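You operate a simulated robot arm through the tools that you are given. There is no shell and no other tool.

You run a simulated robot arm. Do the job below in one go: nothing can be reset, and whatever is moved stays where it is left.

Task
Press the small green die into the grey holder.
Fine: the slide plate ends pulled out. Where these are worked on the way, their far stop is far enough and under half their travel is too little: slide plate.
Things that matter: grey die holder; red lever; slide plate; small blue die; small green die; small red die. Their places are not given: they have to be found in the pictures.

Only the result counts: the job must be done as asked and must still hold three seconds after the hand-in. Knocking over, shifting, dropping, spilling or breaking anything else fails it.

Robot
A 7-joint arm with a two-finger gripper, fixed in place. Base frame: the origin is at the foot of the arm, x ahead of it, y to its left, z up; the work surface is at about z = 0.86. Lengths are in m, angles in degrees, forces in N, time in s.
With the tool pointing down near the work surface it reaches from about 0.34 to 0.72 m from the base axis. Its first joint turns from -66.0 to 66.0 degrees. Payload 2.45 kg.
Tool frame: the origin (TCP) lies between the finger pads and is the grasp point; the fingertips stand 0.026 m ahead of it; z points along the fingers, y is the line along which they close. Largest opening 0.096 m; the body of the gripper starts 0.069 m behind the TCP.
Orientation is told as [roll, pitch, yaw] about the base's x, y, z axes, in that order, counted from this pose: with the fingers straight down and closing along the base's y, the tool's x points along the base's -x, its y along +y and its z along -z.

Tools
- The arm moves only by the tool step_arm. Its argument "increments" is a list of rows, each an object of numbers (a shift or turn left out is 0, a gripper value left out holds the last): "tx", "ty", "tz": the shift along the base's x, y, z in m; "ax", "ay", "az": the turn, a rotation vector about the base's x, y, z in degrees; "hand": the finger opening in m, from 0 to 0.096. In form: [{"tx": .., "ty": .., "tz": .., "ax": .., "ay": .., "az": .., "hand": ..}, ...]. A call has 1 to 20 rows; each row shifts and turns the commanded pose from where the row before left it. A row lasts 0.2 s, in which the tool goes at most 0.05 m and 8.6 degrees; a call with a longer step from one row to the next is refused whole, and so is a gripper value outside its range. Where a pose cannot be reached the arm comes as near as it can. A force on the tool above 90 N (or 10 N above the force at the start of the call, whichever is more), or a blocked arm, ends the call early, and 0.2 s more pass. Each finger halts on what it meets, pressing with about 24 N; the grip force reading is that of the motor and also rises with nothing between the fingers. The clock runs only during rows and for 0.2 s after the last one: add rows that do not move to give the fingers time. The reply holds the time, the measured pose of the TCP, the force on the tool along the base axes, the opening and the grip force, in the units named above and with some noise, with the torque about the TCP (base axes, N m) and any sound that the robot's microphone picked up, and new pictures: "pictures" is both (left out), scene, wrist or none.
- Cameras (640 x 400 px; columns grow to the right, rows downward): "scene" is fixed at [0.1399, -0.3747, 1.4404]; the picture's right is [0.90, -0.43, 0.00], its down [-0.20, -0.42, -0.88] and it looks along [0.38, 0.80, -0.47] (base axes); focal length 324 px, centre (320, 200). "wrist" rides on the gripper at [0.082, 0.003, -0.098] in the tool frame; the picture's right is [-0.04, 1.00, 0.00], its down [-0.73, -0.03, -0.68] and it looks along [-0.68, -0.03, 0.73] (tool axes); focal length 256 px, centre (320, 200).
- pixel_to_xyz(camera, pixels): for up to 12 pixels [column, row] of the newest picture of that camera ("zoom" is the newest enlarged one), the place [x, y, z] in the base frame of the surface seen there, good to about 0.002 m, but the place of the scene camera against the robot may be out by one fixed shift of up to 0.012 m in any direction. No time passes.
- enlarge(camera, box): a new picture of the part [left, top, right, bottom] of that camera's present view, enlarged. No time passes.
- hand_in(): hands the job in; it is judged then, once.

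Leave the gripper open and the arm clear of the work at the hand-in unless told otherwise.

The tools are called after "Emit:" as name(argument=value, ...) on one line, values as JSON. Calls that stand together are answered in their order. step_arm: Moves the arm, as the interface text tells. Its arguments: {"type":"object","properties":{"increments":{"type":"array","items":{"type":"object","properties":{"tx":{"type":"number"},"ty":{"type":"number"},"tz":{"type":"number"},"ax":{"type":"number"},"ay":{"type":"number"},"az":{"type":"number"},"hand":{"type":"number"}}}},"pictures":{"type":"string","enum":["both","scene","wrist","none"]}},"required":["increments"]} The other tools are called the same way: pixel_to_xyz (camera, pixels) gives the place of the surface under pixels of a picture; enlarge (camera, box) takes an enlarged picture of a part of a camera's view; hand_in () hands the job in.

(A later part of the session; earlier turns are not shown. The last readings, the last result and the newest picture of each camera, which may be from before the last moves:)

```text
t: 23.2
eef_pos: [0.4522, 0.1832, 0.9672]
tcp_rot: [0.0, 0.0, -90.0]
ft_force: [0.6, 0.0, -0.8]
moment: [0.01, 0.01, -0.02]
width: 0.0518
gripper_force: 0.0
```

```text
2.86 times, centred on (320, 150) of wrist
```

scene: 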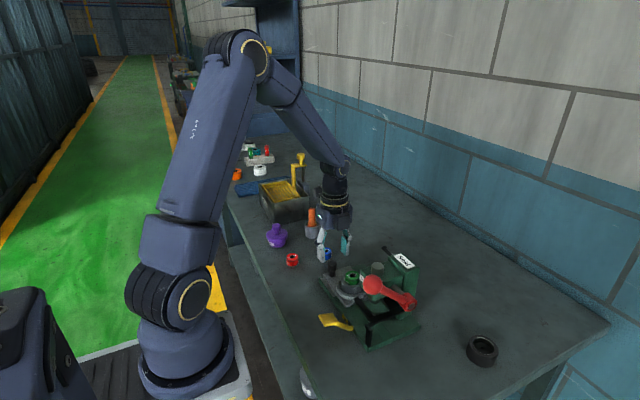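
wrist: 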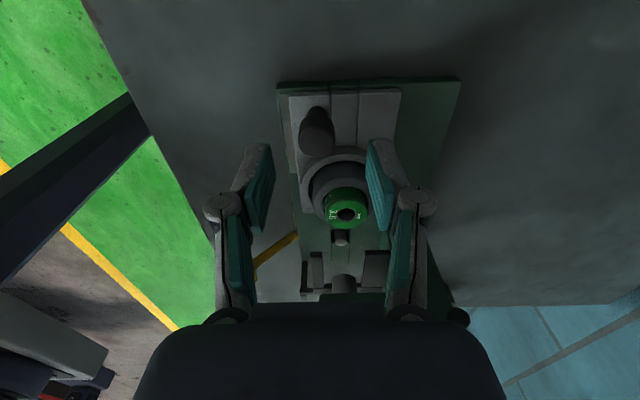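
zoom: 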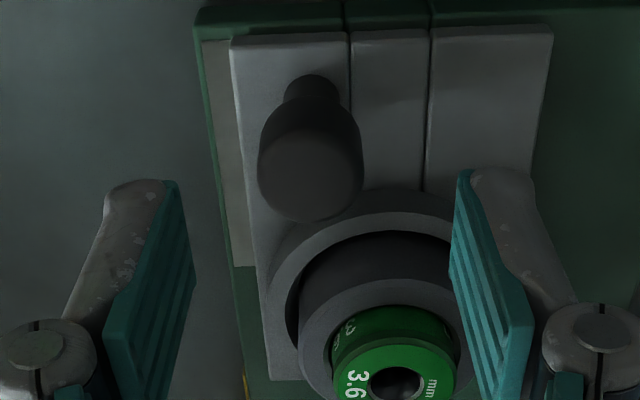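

Emit:
pixel_to_xyz(camera="zoom", pixels=[[262, 170], [360, 170], [310, 125], [310, 215], [310, 170], [310, 90], [440, 330], [350, 385], [455, 360], [400, 345], [395, 320], [175, 260]])

Emit:
step_arm(increments=[{}], pictures="none")

```text
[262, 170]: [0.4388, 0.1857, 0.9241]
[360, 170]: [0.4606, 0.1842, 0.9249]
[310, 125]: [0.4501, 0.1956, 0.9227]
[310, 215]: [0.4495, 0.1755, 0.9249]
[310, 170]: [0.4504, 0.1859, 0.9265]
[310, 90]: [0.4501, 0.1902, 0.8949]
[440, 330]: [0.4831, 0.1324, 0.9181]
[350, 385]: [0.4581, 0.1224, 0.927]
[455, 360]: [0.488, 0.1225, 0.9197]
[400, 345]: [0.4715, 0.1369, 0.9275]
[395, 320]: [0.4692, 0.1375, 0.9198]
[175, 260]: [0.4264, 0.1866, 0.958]
```

```text
t: 23.6
eef_pos: [0.4522, 0.1836, 0.9667]
tcp_rot: [0.0, 0.0, -90.0]
ft_force: [0.3, -0.6, 0.1]
moment: [0.02, 0.01, -0.01]
width: 0.0519
gripper_force: 0.1
```

Knob centre (0.4498, 0.1853), TCP (0.4522, 0.1835). Correct x −0.0024, y +0.0018, lower to z≈0.922, then close on the knob.

Emit:
step_arm(increments=[{"tx": -0.0024, "ty": 0.0018, "tz": -0.01}, {"tz": -0.015}, {"tz": -0.012}, {"tz": -0.008}, {}, {}], pictures="wrist")

```text
t: 25.0
eef_pos: [0.4489, 0.1867, 0.9214]
tcp_rot: [0.0, 0.0, -90.1]
ft_force: [-0.2, -0.5, 0.8]
moment: [-0.01, -0.01, -0.01]
width: 0.0521
gripper_force: 0.0
```

wrist: 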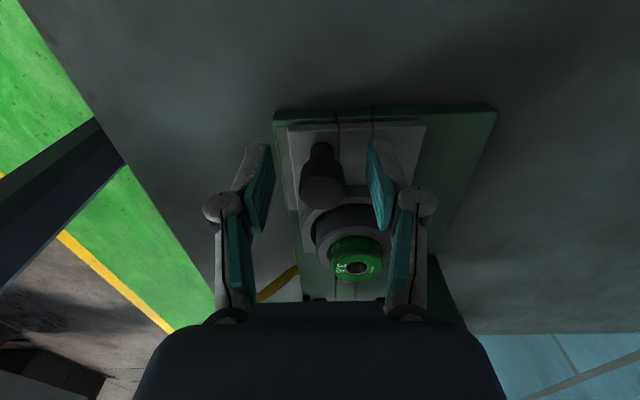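

The fingers straddle the knob (at (322,190)) with no contact. Close the fingers gently.

Emit:
step_arm(increments=[{"hand": 0.03}, {"hand": 0.02}, {"hand": 0.0}, {}, {}], pictures="wrist")

```text
t: 26.2
eef_pos: [0.4494, 0.1863, 0.9213]
tcp_rot: [0.1, -0.1, -90.0]
ft_force: [8.5, -0.2, -2.5]
moment: [0.0, -0.18, 0.03]
width: 0.0229
gripper_force: 45.0
```

wrist: 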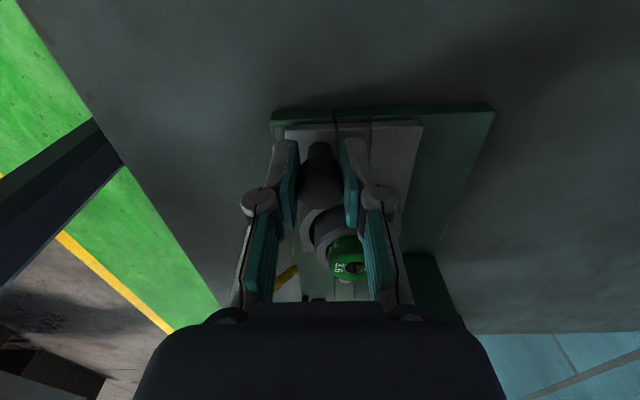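

Knob gripped (opening 0.0229, side force 8.5 N in +x). I nudge +0.001 in x to relieve it and push the slide −y by 0.03 in small steps.

Emit:
step_arm(increments=[{"tx": 0.001}, {"ty": -0.005}, {"ty": -0.008}, {"ty": -0.008}, {"ty": -0.009}, {}], pictures="both")

Emit:
enlarge(camera="scene", box=[310, 220, 430, 340])

```text
t: 27.6
eef_pos: [0.4499, 0.1562, 0.9203]
tcp_rot: [0.0, 0.1, -90.1]
ft_force: [3.1, 1.0, 21.7]
moment: [0.31, -0.06, -0.08]
width: 0.0228
gripper_force: 44.7
```

scene: 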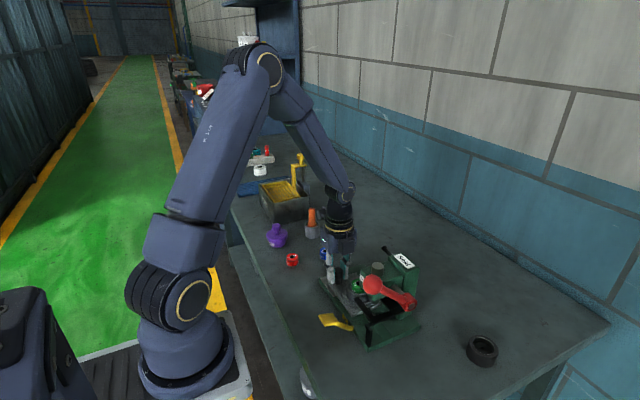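
wrist: 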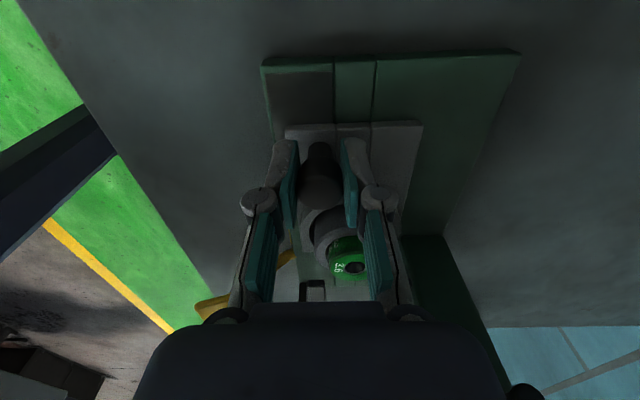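

```text
3.33 times, centred on (370, 280) of scene
```

zoom: 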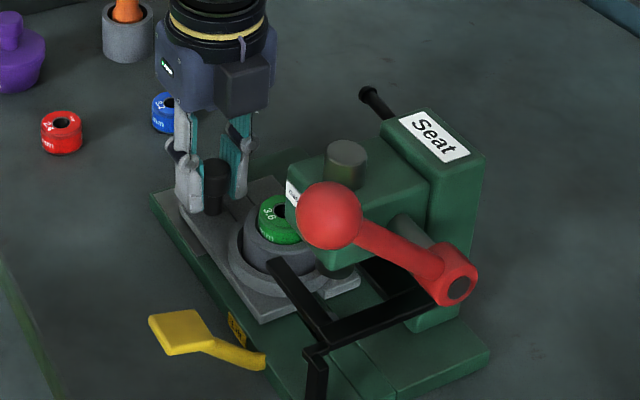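

The slide moves along smoothly (30 mm so far). There is 21.7 N vertical load, so I raise by 1.5 mm while pushing another 25 mm.

Emit:
step_arm(increments=[{"tz": 0.0015}, {"ty": -0.007}, {"ty": -0.006}, {"ty": -0.006}, {"ty": -0.006}, {}], pictures="both")

Emit:
enlarge(camera="scene", box=[310, 220, 430, 340])

```text
t: 29.0
eef_pos: [0.4504, 0.1317, 0.9228]
tcp_rot: [0.0, 0.0, -90.0]
ft_force: [15.8, 0.3, -25.7]
moment: [-0.13, -0.2, 0.14]
width: 0.0227
gripper_force: 44.8
```

scene: 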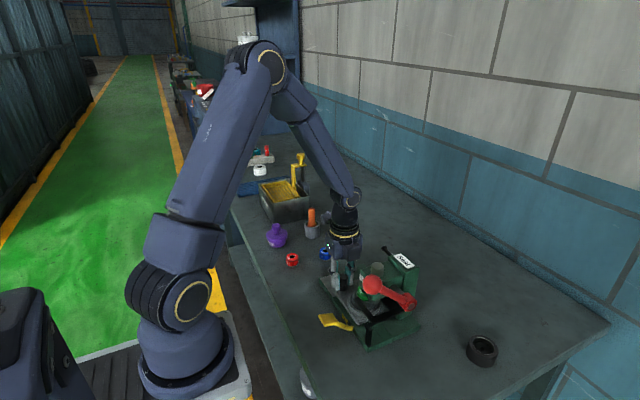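
wrist: 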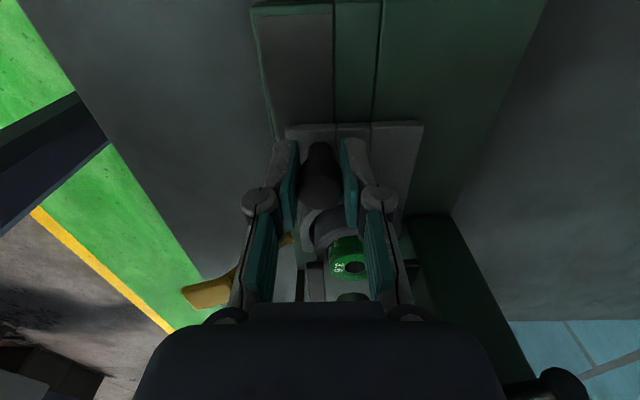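

```text
3.33 times, centred on (370, 280) of scene
```

zoom: 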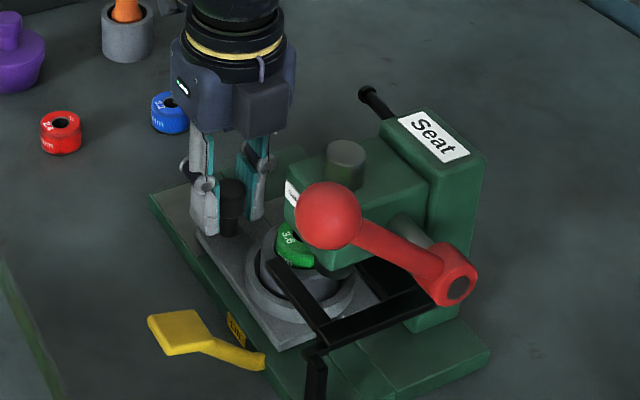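

Slide now 55 mm in; die is entering between the fork prongs without resistance along y. Relieve Fz (−25.7) by lowering 1.2 mm and Fx by +0.8 mm; push another 20 mm.

Emit:
step_arm(increments=[{"tx": 0.0008, "tz": -0.0012}, {"ty": -0.006}, {"ty": -0.005}, {"ty": -0.005}, {"ty": -0.004}, {}], pictures="both")

Emit:
enlarge(camera="scene", box=[310, 220, 430, 340])

```text
t: 30.4
eef_pos: [0.4498, 0.1113, 0.9215]
tcp_rot: [-0.1, 0.0, -90.0]
ft_force: [-10.9, 1.0, 30.5]
moment: [-0.01, 0.24, -0.02]
width: 0.0225
gripper_force: 45.2
```

scene: 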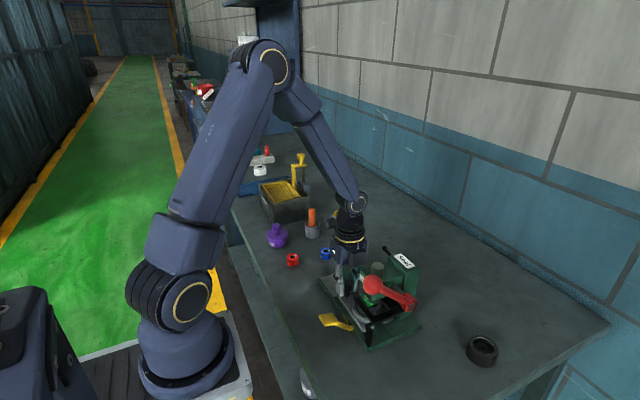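
wrist: 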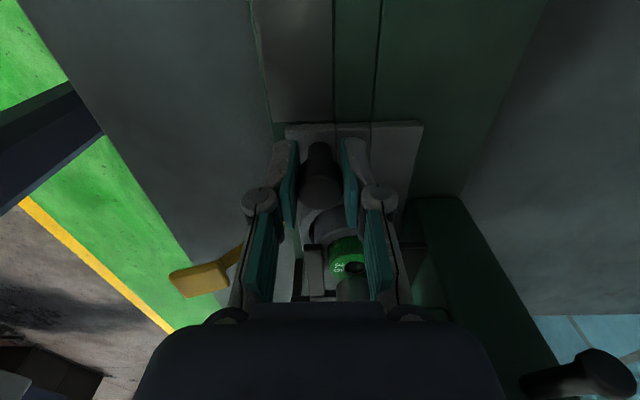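

```text
3.33 times, centred on (370, 280) of scene
```

zoom: 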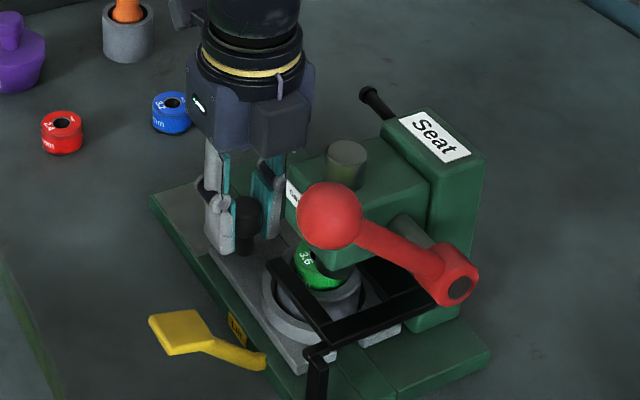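

75 mm in; die is under the ram edge now. Continue gently ~12 mm more with force corrections.

Emit:
step_arm(increments=[{"tx": -0.0005, "tz": 0.0008}, {"ty": -0.004}, {"ty": -0.004}, {"ty": -0.003}, {}], pictures="both")

Emit:
enlarge(camera="scene", box=[310, 220, 430, 340])

Emit:
enlarge(camera="wrist", box=[280, 180, 400, 310])

```text
t: 31.6
eef_pos: [0.4485, 0.1041, 0.9226]
tcp_rot: [0.1, 0.1, -89.7]
ft_force: [2.3, 35.4, -24.1]
moment: [-3.02, -0.13, -0.04]
width: 0.0227
gripper_force: 44.5
```

scene: 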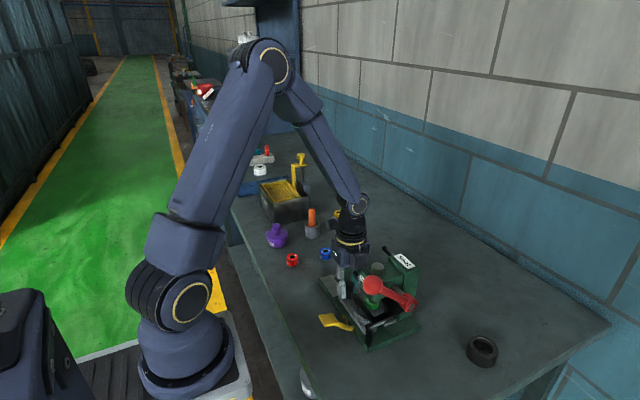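
wrist: 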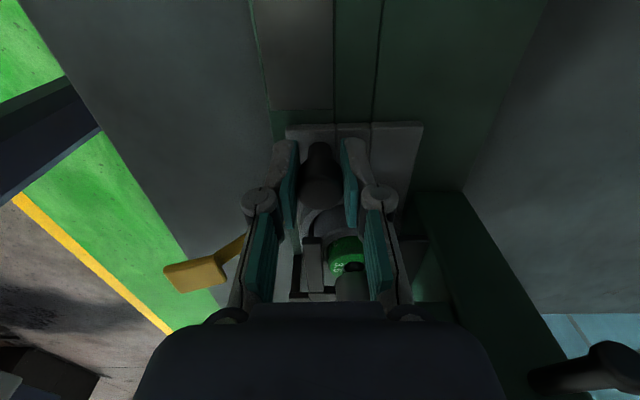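

```text
3.33 times, centred on (370, 280) of scene
```

zoom: 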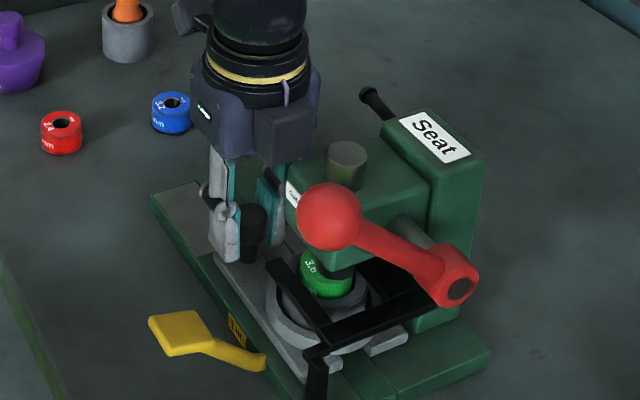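

```text
3.08 times, centred on (340, 245) of wrist
```

zoom: 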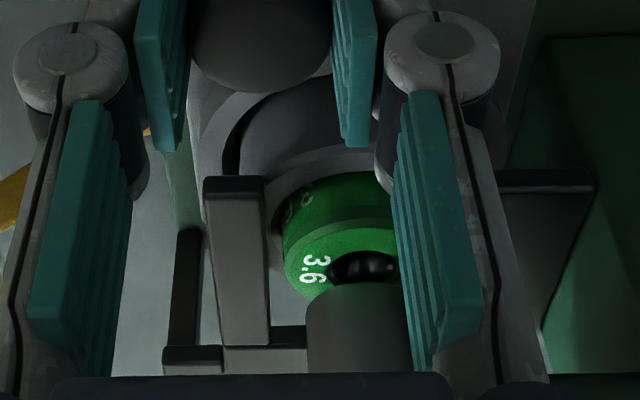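

Fy jumped to 35 N with Mx≈−3 N·m: that means contact ~85 mm above the TCP — the gripper's body box is touching the press head, not the slide stop. Slide is 82 mm in; it needs a bit more. I'll back off 3 mm, open slightly, and tilt the hand toward +y (ax −15°) so the body clears the head.

Emit:
step_arm(increments=[{"ty": 0.003, "tz": -0.0008}, {"hand": 0.034}, {}, {"ax": -7.5}, {"ax": -7.5}, {}, {}], pictures="both")

Emit:
enlarge(camera="scene", box=[310, 220, 430, 340])

```text
t: 33.2
eef_pos: [0.45, 0.1033, 0.9217]
tcp_rot: [0.0, -15.1, -90.0]
ft_force: [0.2, -0.3, -0.3]
moment: [0.0, -0.03, -0.01]
width: 0.0339
gripper_force: 0.0
```

scene: 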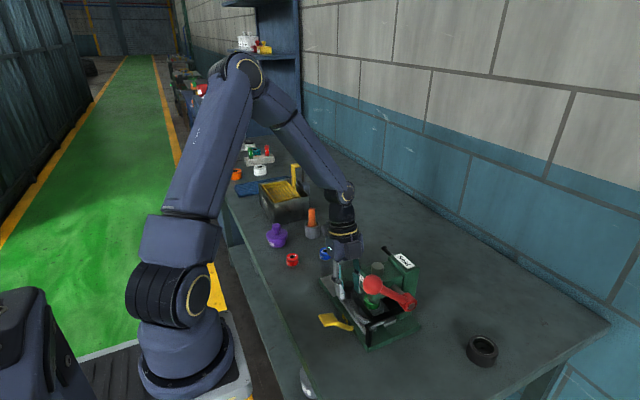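
wrist: 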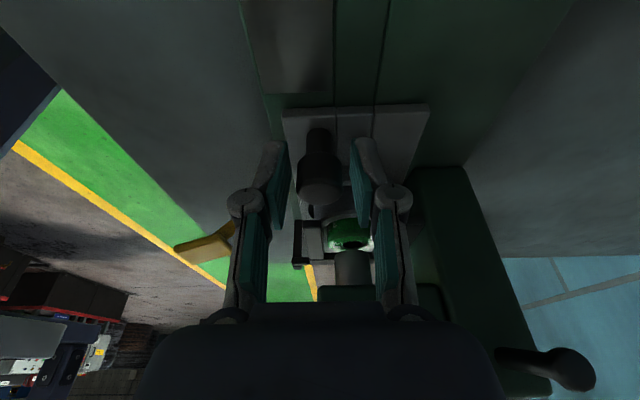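

```text
3.33 times, centred on (370, 280) of scene
```

zoom: 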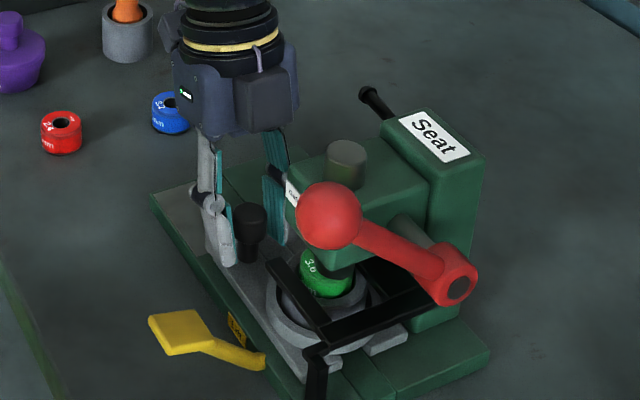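

Tilt is fine and forces are zero. Re-grip the knob and push on in small steps until the stop.

Emit:
step_arm(increments=[{"hand": 0.0}, {}, {}, {"ty": -0.003}, {"ty": -0.003}, {}], pictures="none")

```text
t: 34.6
eef_pos: [0.4501, 0.0963, 0.9217]
tcp_rot: [0.0, -15.0, -89.9]
ft_force: [-6.2, -2.2, 11.3]
moment: [0.07, 0.14, 0.03]
width: 0.0229
gripper_force: 44.8
```

No stop yet (y 0.0963, Fy small). Continue 2 mm at a time.

Emit:
step_arm(increments=[{"ty": -0.002}, {"ty": -0.002}, {}], pictures="both")

Emit:
enlarge(camera="scene", box=[330, 250, 410, 330])

Emit:
enlarge(camera="wrist", box=[270, 150, 420, 310])

```text
t: 35.4
eef_pos: [0.4503, 0.0959, 0.9219]
tcp_rot: [0.1, -14.8, -89.9]
ft_force: [-5.8, 12.4, 10.8]
moment: [0.08, 0.13, 0.06]
width: 0.0228
gripper_force: 44.6
```

scene: 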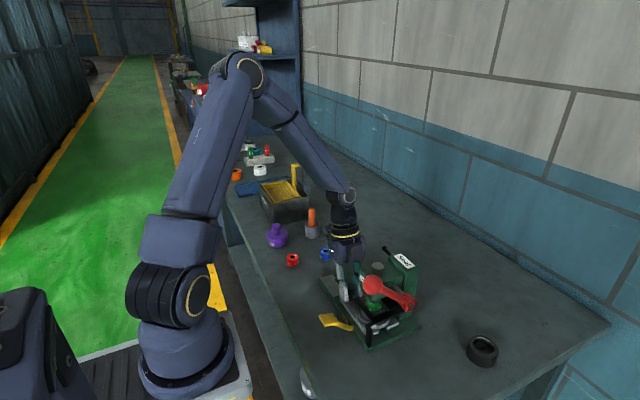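
wrist: 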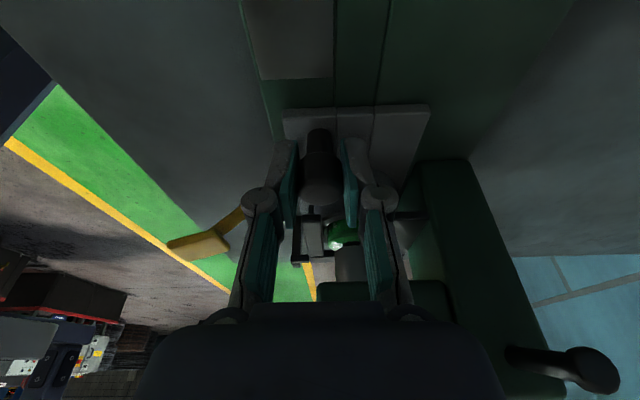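

```text
5.00 times, centred on (370, 290) of scene
```

zoom: 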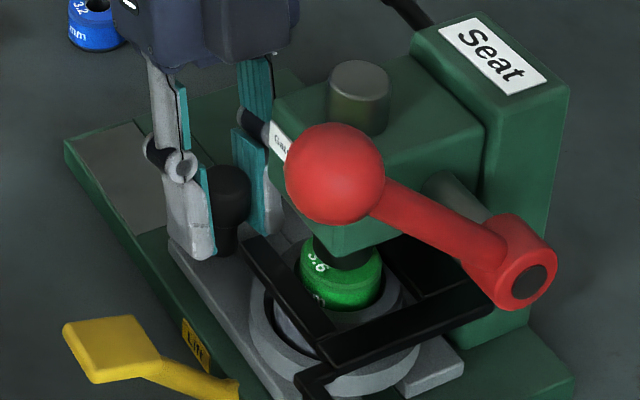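

```text
2.50 times, centred on (345, 230) of wrist
```

zoom: 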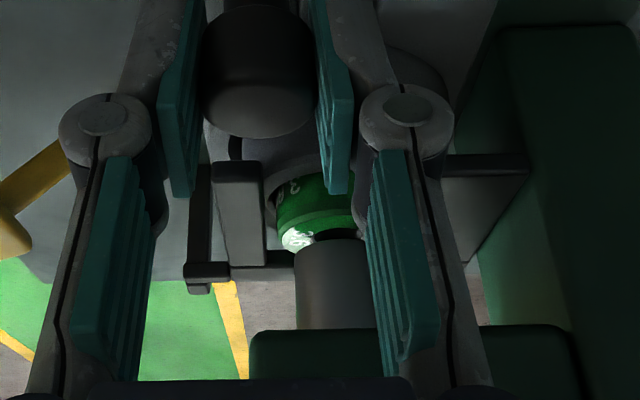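

Travel now 90 mm with Fy 12 N and almost no moment: the slide is at its inner stop, and the die sits under the ram (scene zoom (340,260)). Release the knob and back off along the tilted tool axis, then up.

Emit:
step_arm(increments=[{"hand": 0.036}, {}, {"ty": 0.005, "tz": 0.02}, {"ty": 0.01, "tz": 0.035}, {"ty": 0.03, "tz": 0.035}, {"ty": 0.04, "tz": 0.02}, {"ty": 0.03, "tz": 0.03}, {}], pictures="both")

Emit:
enlarge(camera="scene", box=[320, 240, 420, 330])

Emit:
enlarge(camera="wrist", box=[250, 50, 400, 250])

```text
t: 37.2
eef_pos: [0.4515, 0.2098, 1.061]
tcp_rot: [-0.1, -15.1, -90.0]
ft_force: [0.9, 0.9, -0.3]
moment: [0.0, 0.0, -0.01]
width: 0.036
gripper_force: 0.0
```

scene: 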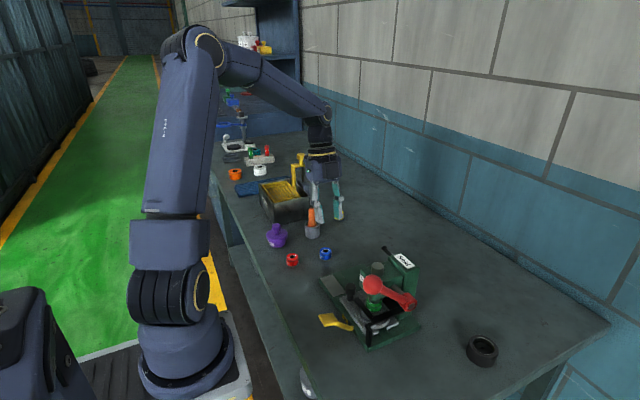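
wrist: 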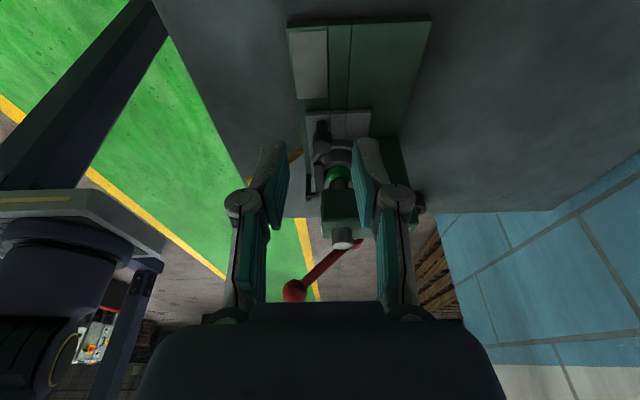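

```text
4.44 times, centred on (370, 285) of scene
```

zoom: 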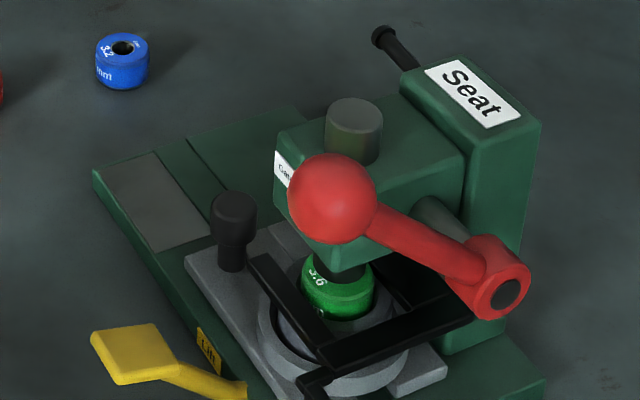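

```text
2.00 times, centred on (325, 150) of wrist
```

zoom: 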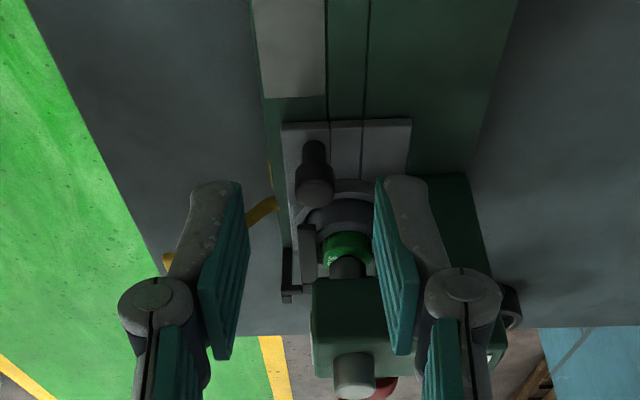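

The die stays aligned under the ram. Now straighten the tool, turn back +90°, raise to ≈1.2 and close the fingers, then look at the red lever.

Emit:
step_arm(increments=[{"ax": 7.5, "tz": 0.03, "hand": 0.0}, {"ax": 7.5, "tz": 0.03}, {"az": 8.2, "tz": 0.03}, {"az": 8.2, "tz": 0.03}, {"az": 8.2, "tz": 0.02}, {"az": 8.2}, {"az": 8.2}, {"az": 8.2}, {"az": 8.2}, {"az": 8.2}, {"az": 8.2}, {"az": 8.2}, {"az": 8.0}, {"tx": -0.02, "ty": -0.04}, {"tx": -0.02, "ty": -0.04}, {"tx": -0.02, "ty": -0.04}, {"ty": -0.04}, {"ty": -0.03}, {}, {}], pictures="both")

```text
t: 41.4
eef_pos: [0.3897, 0.019, 1.1998]
tcp_rot: [0.1, -0.1, 0.1]
ft_force: [0.2, -0.4, -0.1]
moment: [0.0, -0.01, 0.04]
width: 0.0
gripper_force: 24.1
```

scene: 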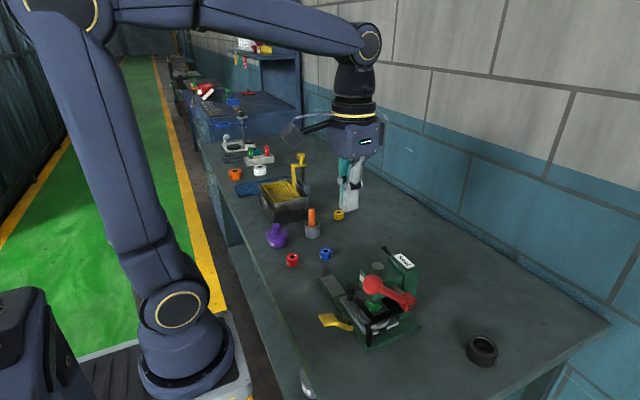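
wrist: 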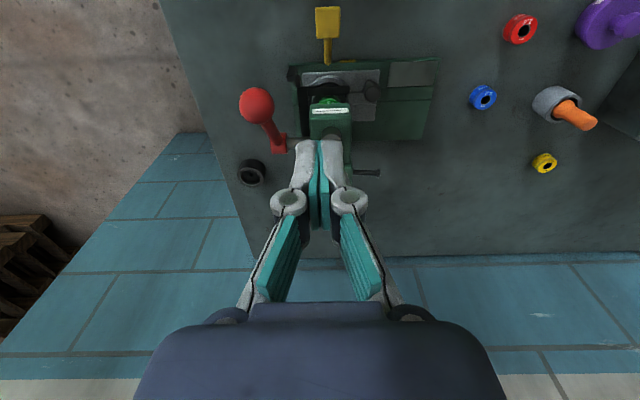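

Emit:
enlarge(camera="wrist", box=[225, 70, 345, 170])

```text
4.00 times, centred on (285, 120) of wrist
```

zoom: 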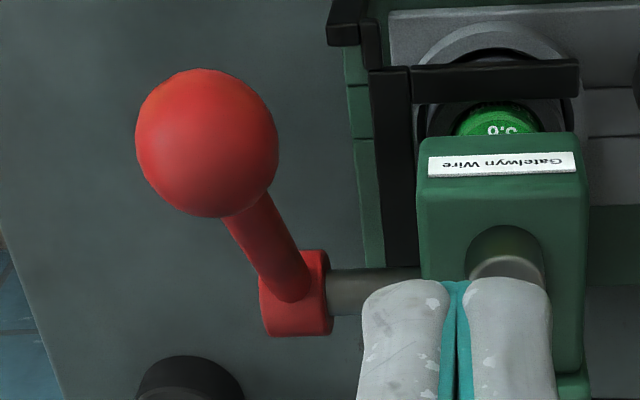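

Emit:
pixel_to_xyz(camera="zoom", pixels=[[205, 142], [140, 142], [272, 142], [205, 75], [205, 210], [240, 220], [285, 285], [270, 310], [322, 300], [350, 285], [295, 325], [310, 265]])

Emit:
pixel_to_xyz(camera="scene", pixels=[[372, 285], [363, 285], [381, 285], [372, 277], [372, 293], [395, 295], [412, 300], [416, 305], [410, 293], [404, 302]])

```text
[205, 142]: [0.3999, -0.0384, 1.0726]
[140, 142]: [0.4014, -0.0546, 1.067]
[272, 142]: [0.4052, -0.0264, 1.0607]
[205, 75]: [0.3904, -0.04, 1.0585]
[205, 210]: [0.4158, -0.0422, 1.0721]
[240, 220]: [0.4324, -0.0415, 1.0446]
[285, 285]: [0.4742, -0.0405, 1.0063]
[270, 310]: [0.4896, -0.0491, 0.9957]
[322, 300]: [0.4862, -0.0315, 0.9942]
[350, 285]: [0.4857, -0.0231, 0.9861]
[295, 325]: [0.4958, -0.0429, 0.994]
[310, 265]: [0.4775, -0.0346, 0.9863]
```

```text
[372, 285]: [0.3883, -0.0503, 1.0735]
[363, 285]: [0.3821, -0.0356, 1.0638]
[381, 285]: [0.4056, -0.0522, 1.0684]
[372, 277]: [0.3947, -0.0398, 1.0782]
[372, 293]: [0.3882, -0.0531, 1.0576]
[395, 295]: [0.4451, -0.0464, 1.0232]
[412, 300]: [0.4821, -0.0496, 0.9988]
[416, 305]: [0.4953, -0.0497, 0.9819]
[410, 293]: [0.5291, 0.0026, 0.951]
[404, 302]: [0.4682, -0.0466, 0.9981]
```

Ball centre ≈ (0.4075, −0.0405, 1.058), radius ≈0.017; pivot ≈ (0.489, −0.04, 0.983), arm ≈0.111 m at ≈42° up. I'll push it down from above with the closed fingertips following the arc. First go above the ball: TCP ≈ (0.404, −0.0405, 1.125).

Emit:
step_arm(increments=[{"tx": 0.007, "ty": -0.03}, {"tx": 0.007, "ty": -0.0295}, {"tz": -0.03}, {"tz": -0.03}, {"tz": -0.015}, {}, {}], pictures="both")

Emit:
enlarge(camera="wrist", box=[250, 80, 390, 220])

Emit:
enlarge(camera="scene", box=[320, 210, 440, 340])

```text
t: 43.0
eef_pos: [0.4026, -0.0418, 1.1248]
tcp_rot: [0.0, 0.0, 0.0]
ft_force: [0.5, 0.7, 0.3]
moment: [0.01, 0.01, -0.02]
width: 0.0
gripper_force: 23.8
```

scene: 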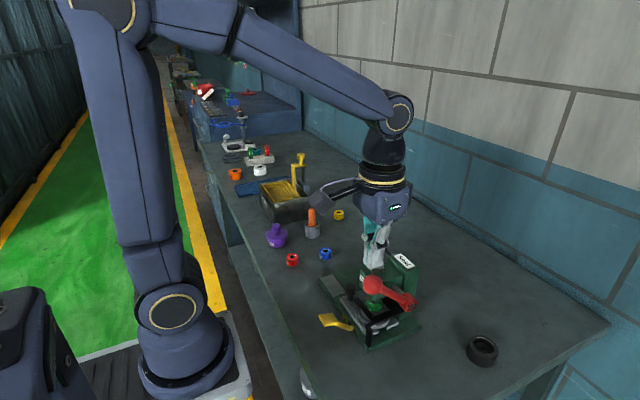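
wrist: 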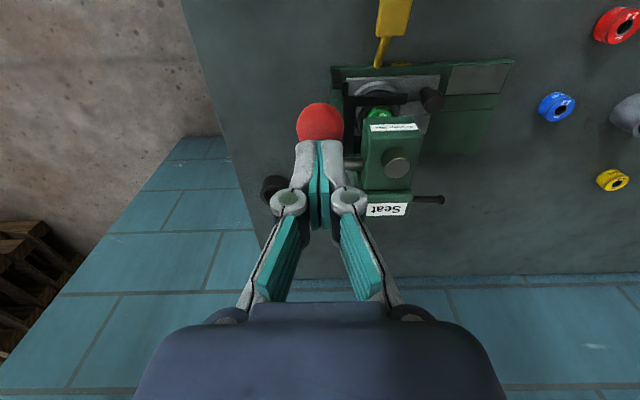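

```text
2.86 times, centred on (320, 150) of wrist
```

zoom: 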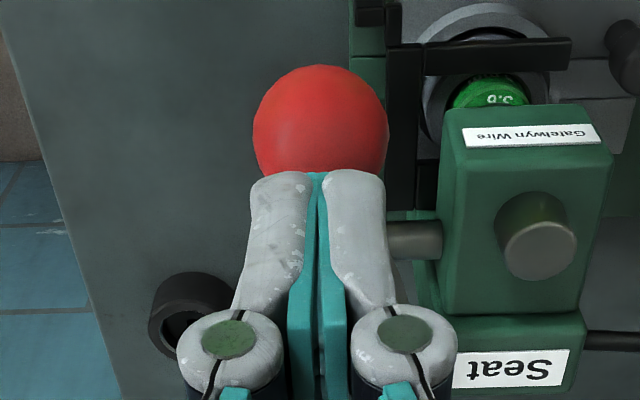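

```text
3.08 times, centred on (380, 275) of scene
```

zoom: 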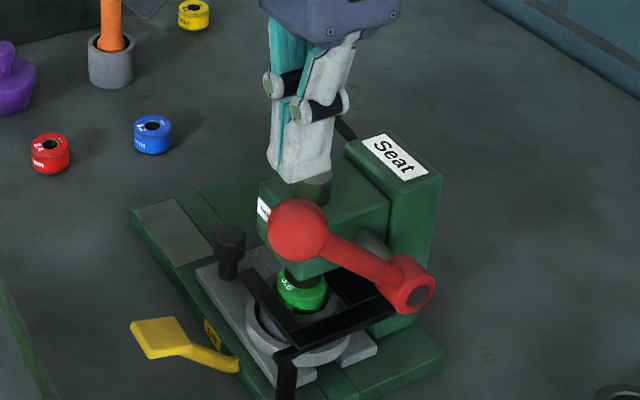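

Fingertips are right above the ball (aligned in y). Lower to contact and start pushing gently.

Emit:
step_arm(increments=[{"tz": -0.015}, {"tz": -0.006}, {"tz": -0.004}, {"tz": -0.004}, {}], pictures="scene")

```text
t: 44.2
eef_pos: [0.4041, -0.0404, 1.0966]
tcp_rot: [0.0, 0.0, 0.0]
ft_force: [-1.4, 0.8, 1.7]
moment: [0.01, 0.01, -0.03]
width: 0.0001
gripper_force: 23.7
```

scene: 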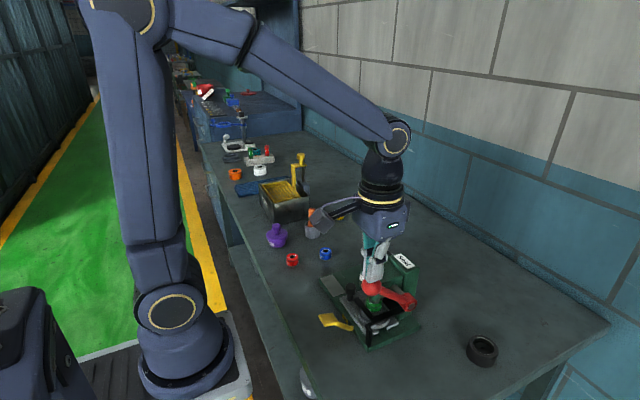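

Light contact. Follow the arc: ball moves toward −x and down. Proceed to about 20° lever angle, watching force.

Emit:
step_arm(increments=[{"tx": -0.006, "tz": -0.007}, {"tx": -0.005, "tz": -0.008}, {"tx": -0.0045, "tz": -0.0086}, {"tx": -0.0037, "tz": -0.009}, {}], pictures="both")

Emit:
enlarge(camera="scene", box=[320, 210, 440, 340])

```text
t: 45.4
eef_pos: [0.3849, -0.0403, 1.0626]
tcp_rot: [-0.1, 0.1, 0.0]
ft_force: [-1.0, -0.5, 3.2]
moment: [-0.03, 0.04, -0.02]
width: 0.0
gripper_force: 24.2
```

scene: 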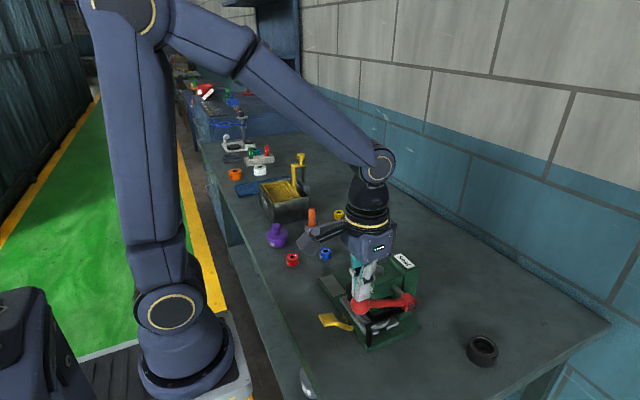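
wrist: 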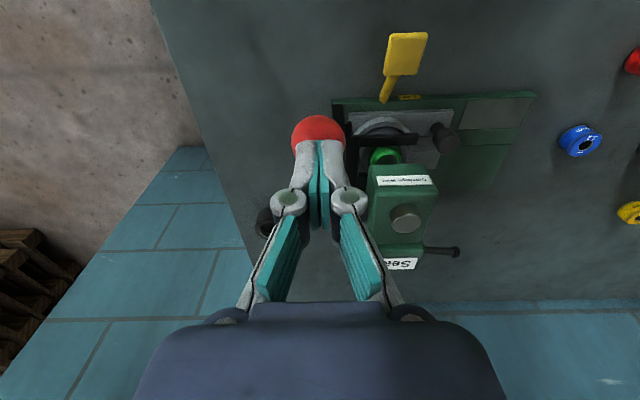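

```text
3.08 times, centred on (380, 275) of scene
```

zoom: 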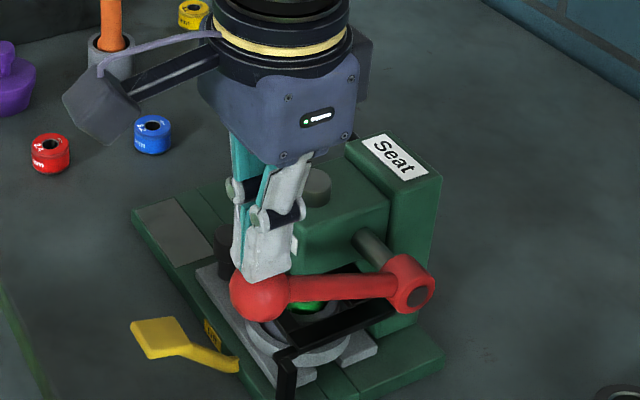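

Lever follows with ~3 N. Continue the arc to about horizontal.

Emit:
step_arm(increments=[{"tx": -0.003, "tz": -0.008}, {"tx": -0.002, "tz": -0.0095}, {"tx": -0.0013, "tz": -0.0095}, {}], pictures="none")

Emit:
enlarge(camera="scene", box=[320, 210, 440, 340])

```text
t: 46.4
eef_pos: [0.3791, -0.0394, 1.038]
tcp_rot: [-0.1, 0.0, 0.0]
ft_force: [-1.4, -0.4, 2.7]
moment: [-0.01, 0.01, -0.01]
width: 0.0003
gripper_force: 24.1
```

```text
3.08 times, centred on (380, 275) of scene
```

zoom: 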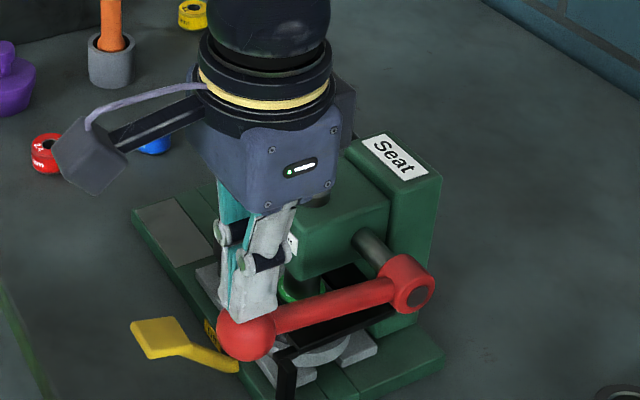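

Free so far (2.7 N). Keep going in small steps.

Emit:
step_arm(increments=[{"tz": -0.009}, {"tz": -0.009}, {"tx": 0.0005, "tz": -0.008}, {}], pictures="none")

Emit:
enlarge(camera="scene", box=[320, 210, 440, 340])

```text
t: 47.4
eef_pos: [0.3784, -0.0415, 1.0106]
tcp_rot: [0.0, 0.0, 0.1]
ft_force: [-1.3, -1.1, 2.3]
moment: [-0.05, 0.03, 0.07]
width: 0.0002
gripper_force: 24.4
```

```text
3.08 times, centred on (380, 275) of scene
```

zoom: 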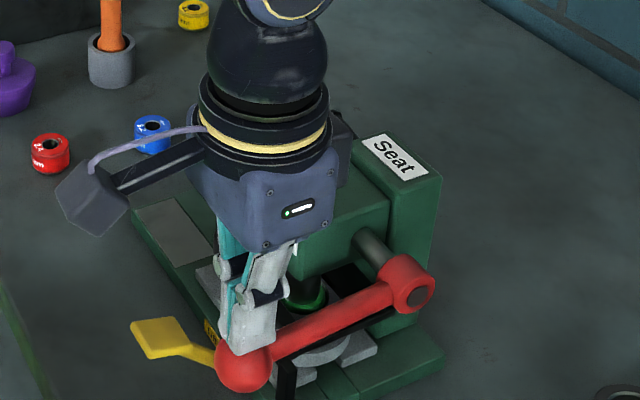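

Lever slightly below horizontal, ram near the die top. Continue, expecting force.

Emit:
step_arm(increments=[{"tz": -0.006}, {"tx": 0.0005, "tz": -0.006}, {}], pictures="none")

Emit:
enlarge(camera="scene", box=[340, 240, 420, 340])

```text
t: 48.2
eef_pos: [0.3797, -0.0404, 1.0011]
tcp_rot: [0.0, -0.1, 0.1]
ft_force: [-21.3, 0.3, 75.7]
moment: [-0.02, 0.54, 0.0]
width: 0.0061
gripper_force: 28.7
```

```text
4.00 times, centred on (380, 290) of scene
```

zoom: 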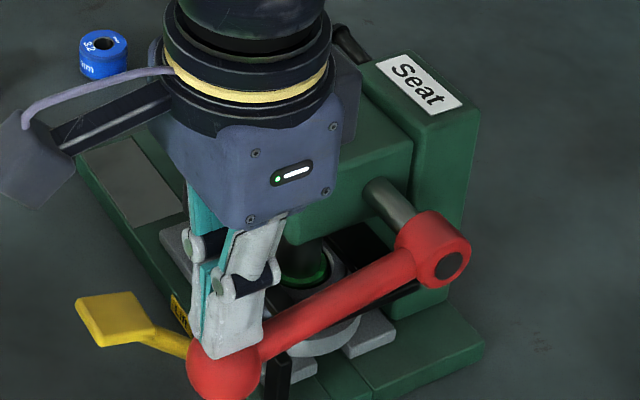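

Force is up to 76 N (the ball is slightly wedging the fingers). Check how far the die has gone: query the visible green edge and ram in the zoom.

Emit:
pixel_to_xyz(camera="zoom", pixels=[[315, 272], [322, 262], [300, 284], [325, 275], [335, 265], [300, 258], [345, 270], [225, 370], [440, 265], [330, 290]])

Emit:
enlarge(camera="scene", box=[365, 290, 395, 320])

```text
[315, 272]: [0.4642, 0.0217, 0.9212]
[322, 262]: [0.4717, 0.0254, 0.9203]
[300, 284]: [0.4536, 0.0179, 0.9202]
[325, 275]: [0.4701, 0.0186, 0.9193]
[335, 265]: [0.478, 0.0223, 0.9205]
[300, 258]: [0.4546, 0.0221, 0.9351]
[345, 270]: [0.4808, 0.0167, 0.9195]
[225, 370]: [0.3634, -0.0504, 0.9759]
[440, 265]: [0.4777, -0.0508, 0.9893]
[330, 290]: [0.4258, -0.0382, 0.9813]
```

```text
13.33 times, centred on (380, 305) of scene
```

zoom: 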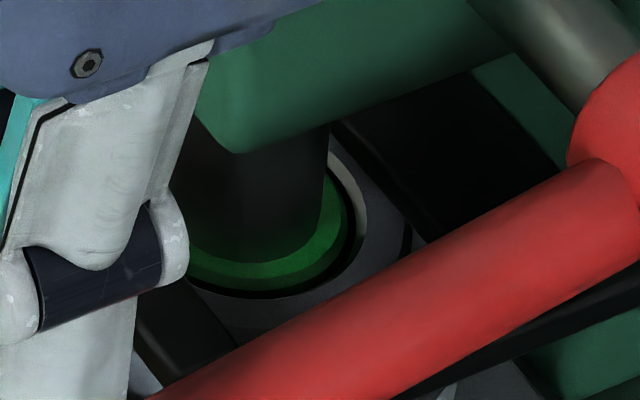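

The die top is now about level with the holder rim (≈0.9165 after correcting the scene offset). I'll push a little more to see if it yields or is bottomed.

Emit:
step_arm(increments=[{"tz": -0.001}, {"tz": -0.001}, {}], pictures="scene")

Emit:
enlarge(camera="scene", box=[360, 285, 400, 325])

```text
t: 48.6
eef_pos: [0.3791, -0.0406, 1.0011]
tcp_rot: [-0.1, 0.0, 0.0]
ft_force: [-14.5, 1.8, 37.8]
moment: [0.0, 0.33, 0.03]
width: 0.0057
gripper_force: 28.4
stopped in row 1: the force on the tool passed its limit at 94 N (the readings are from after the stop); the commanded pose is now the measured one
```

scene: 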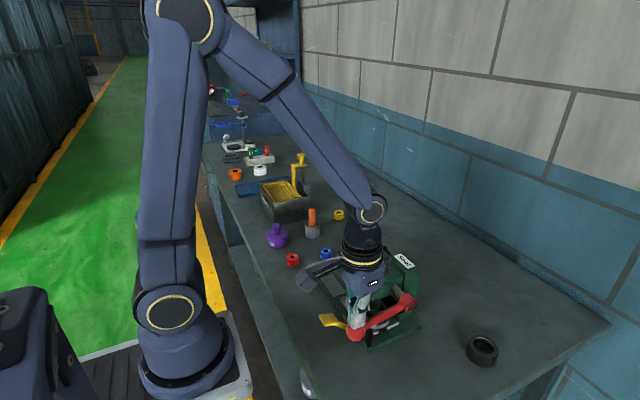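

```text
10.00 times, centred on (380, 305) of scene
```

zoom: 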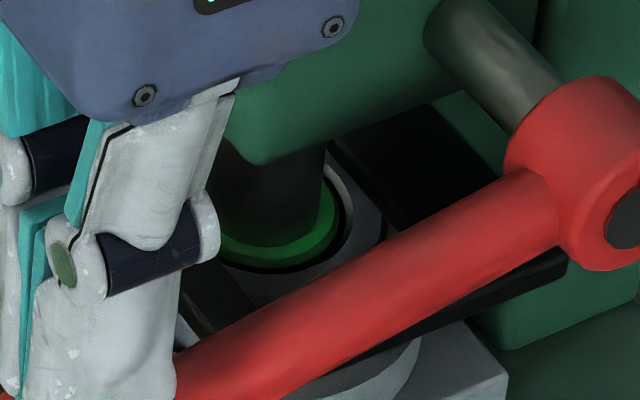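

The call stopped at 94 N with the lever not moving further: that looks like a hard stop (die bottomed). I'll hold once more at about 75 N for a second to be sure.

Emit:
step_arm(increments=[{"tz": -0.0008}, {"tz": -0.0006}, {}, {}, {}, {}], pictures="none")

Emit:
enlarge(camera="scene", box=[365, 290, 395, 320])

```text
t: 49.5
eef_pos: [0.3789, -0.0405, 1.0017]
tcp_rot: [0.2, -0.1, 0.0]
ft_force: [-14.1, 0.7, 37.3]
moment: [0.0, 0.4, -0.02]
width: 0.0061
gripper_force: 28.2
stopped in row 4: the force on the tool passed its limit at 90 N (the readings are from after the stop); the commanded pose is now the measured one
```

```text
13.33 times, centred on (380, 305) of scene
```

zoom: 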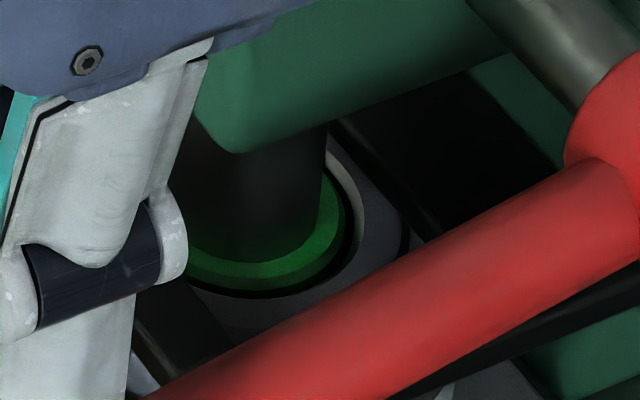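

No further movement at 90 N — bottomed. Now raise the fingers slowly and see whether the lever returns by itself.

Emit:
step_arm(increments=[{"tz": 0.005}, {"tz": 0.01}, {"tz": 0.015}, {}, {}], pictures="both")

Emit:
enlarge(camera="scene", box=[320, 210, 440, 340])

```text
t: 50.7
eef_pos: [0.3807, -0.0414, 1.0295]
tcp_rot: [0.2, 0.0, 0.0]
ft_force: [1.4, -0.2, 1.8]
moment: [0.01, -0.02, -0.01]
width: 0.0
gripper_force: 28.7
```

scene: 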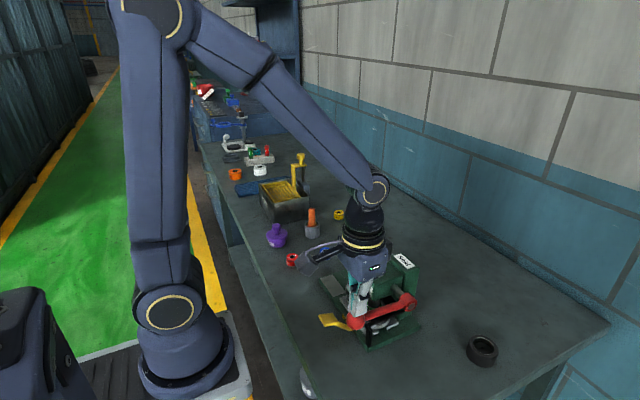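
wrist: 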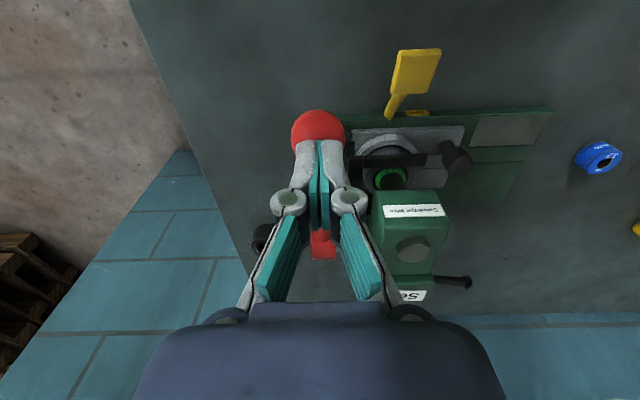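

```text
3.08 times, centred on (380, 275) of scene
```

zoom: 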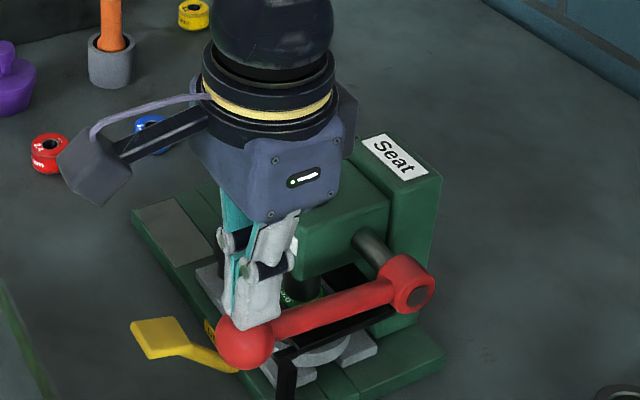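

The lever is sprung and follows back up. I'll let it return gently along its arc, then lift clear to z≈1.2.

Emit:
step_arm(increments=[{"tz": 0.01}, {"tz": 0.01}, {"tx": 0.004, "tz": 0.012}, {"tx": 0.006, "tz": 0.013}, {"tx": 0.008, "tz": 0.012}, {"tx": 0.006, "tz": 0.012}, {"tz": 0.03}, {"tz": 0.04}, {"tx": -0.02, "tz": 0.03}, {}], pictures="both")

Emit:
enlarge(camera="scene", box=[320, 230, 430, 340])

```text
t: 52.9
eef_pos: [0.3855, -0.0413, 1.2013]
tcp_rot: [0.1, -0.1, 0.0]
ft_force: [0.2, -0.2, -0.5]
moment: [0.02, -0.02, -0.03]
width: 0.0
gripper_force: 28.7
```

scene: 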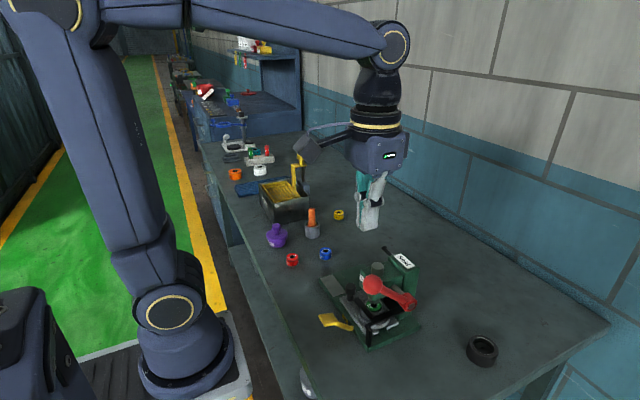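
wrist: 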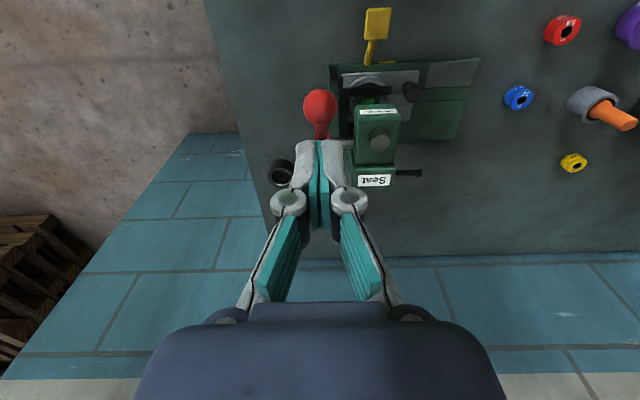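

```text
3.64 times, centred on (375, 285) of scene
```

zoom: 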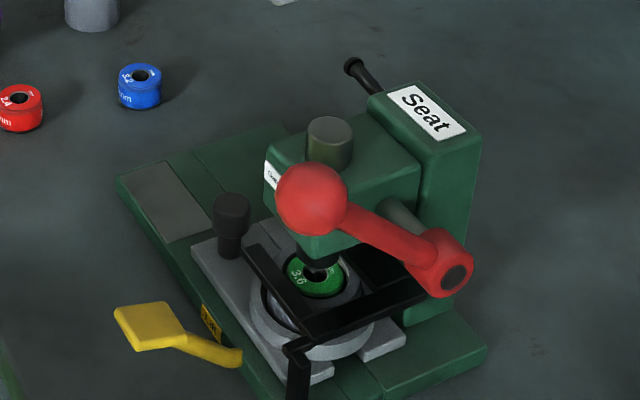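

Lever is back up; the die now sits visibly lower in the holder. Next: pull the slide back out. Move to the +y side, turn −90° and tilt −15° again, fingers to 0.044.

Emit:
step_arm(increments=[{"tx": 0.0108, "ty": 0.042, "hand": 0.044}, {"tx": 0.0108, "ty": 0.042}, {"tx": 0.0108, "ty": 0.042}, {"tx": 0.0108, "ty": 0.042}, {"tx": 0.0108, "ty": 0.042}, {"tx": 0.0105, "ty": 0.041}, {"az": -8.2}, {"az": -8.2}, {"az": -8.2}, {"az": -8.2}, {"az": -8.2}, {"az": -8.2}, {"az": -8.2}, {"az": -8.2}, {"az": -8.2}, {"az": -8.2}, {"az": -8.0}, {"ax": -7.5}, {"ax": -7.5}, {}], pictures="none")

```text
t: 57.1
eef_pos: [0.4489, 0.2094, 1.2]
tcp_rot: [0.0, -15.2, -90.1]
ft_force: [-0.2, 0.2, 0.8]
moment: [-0.01, 0.01, -0.02]
width: 0.0438
gripper_force: 0.2
```

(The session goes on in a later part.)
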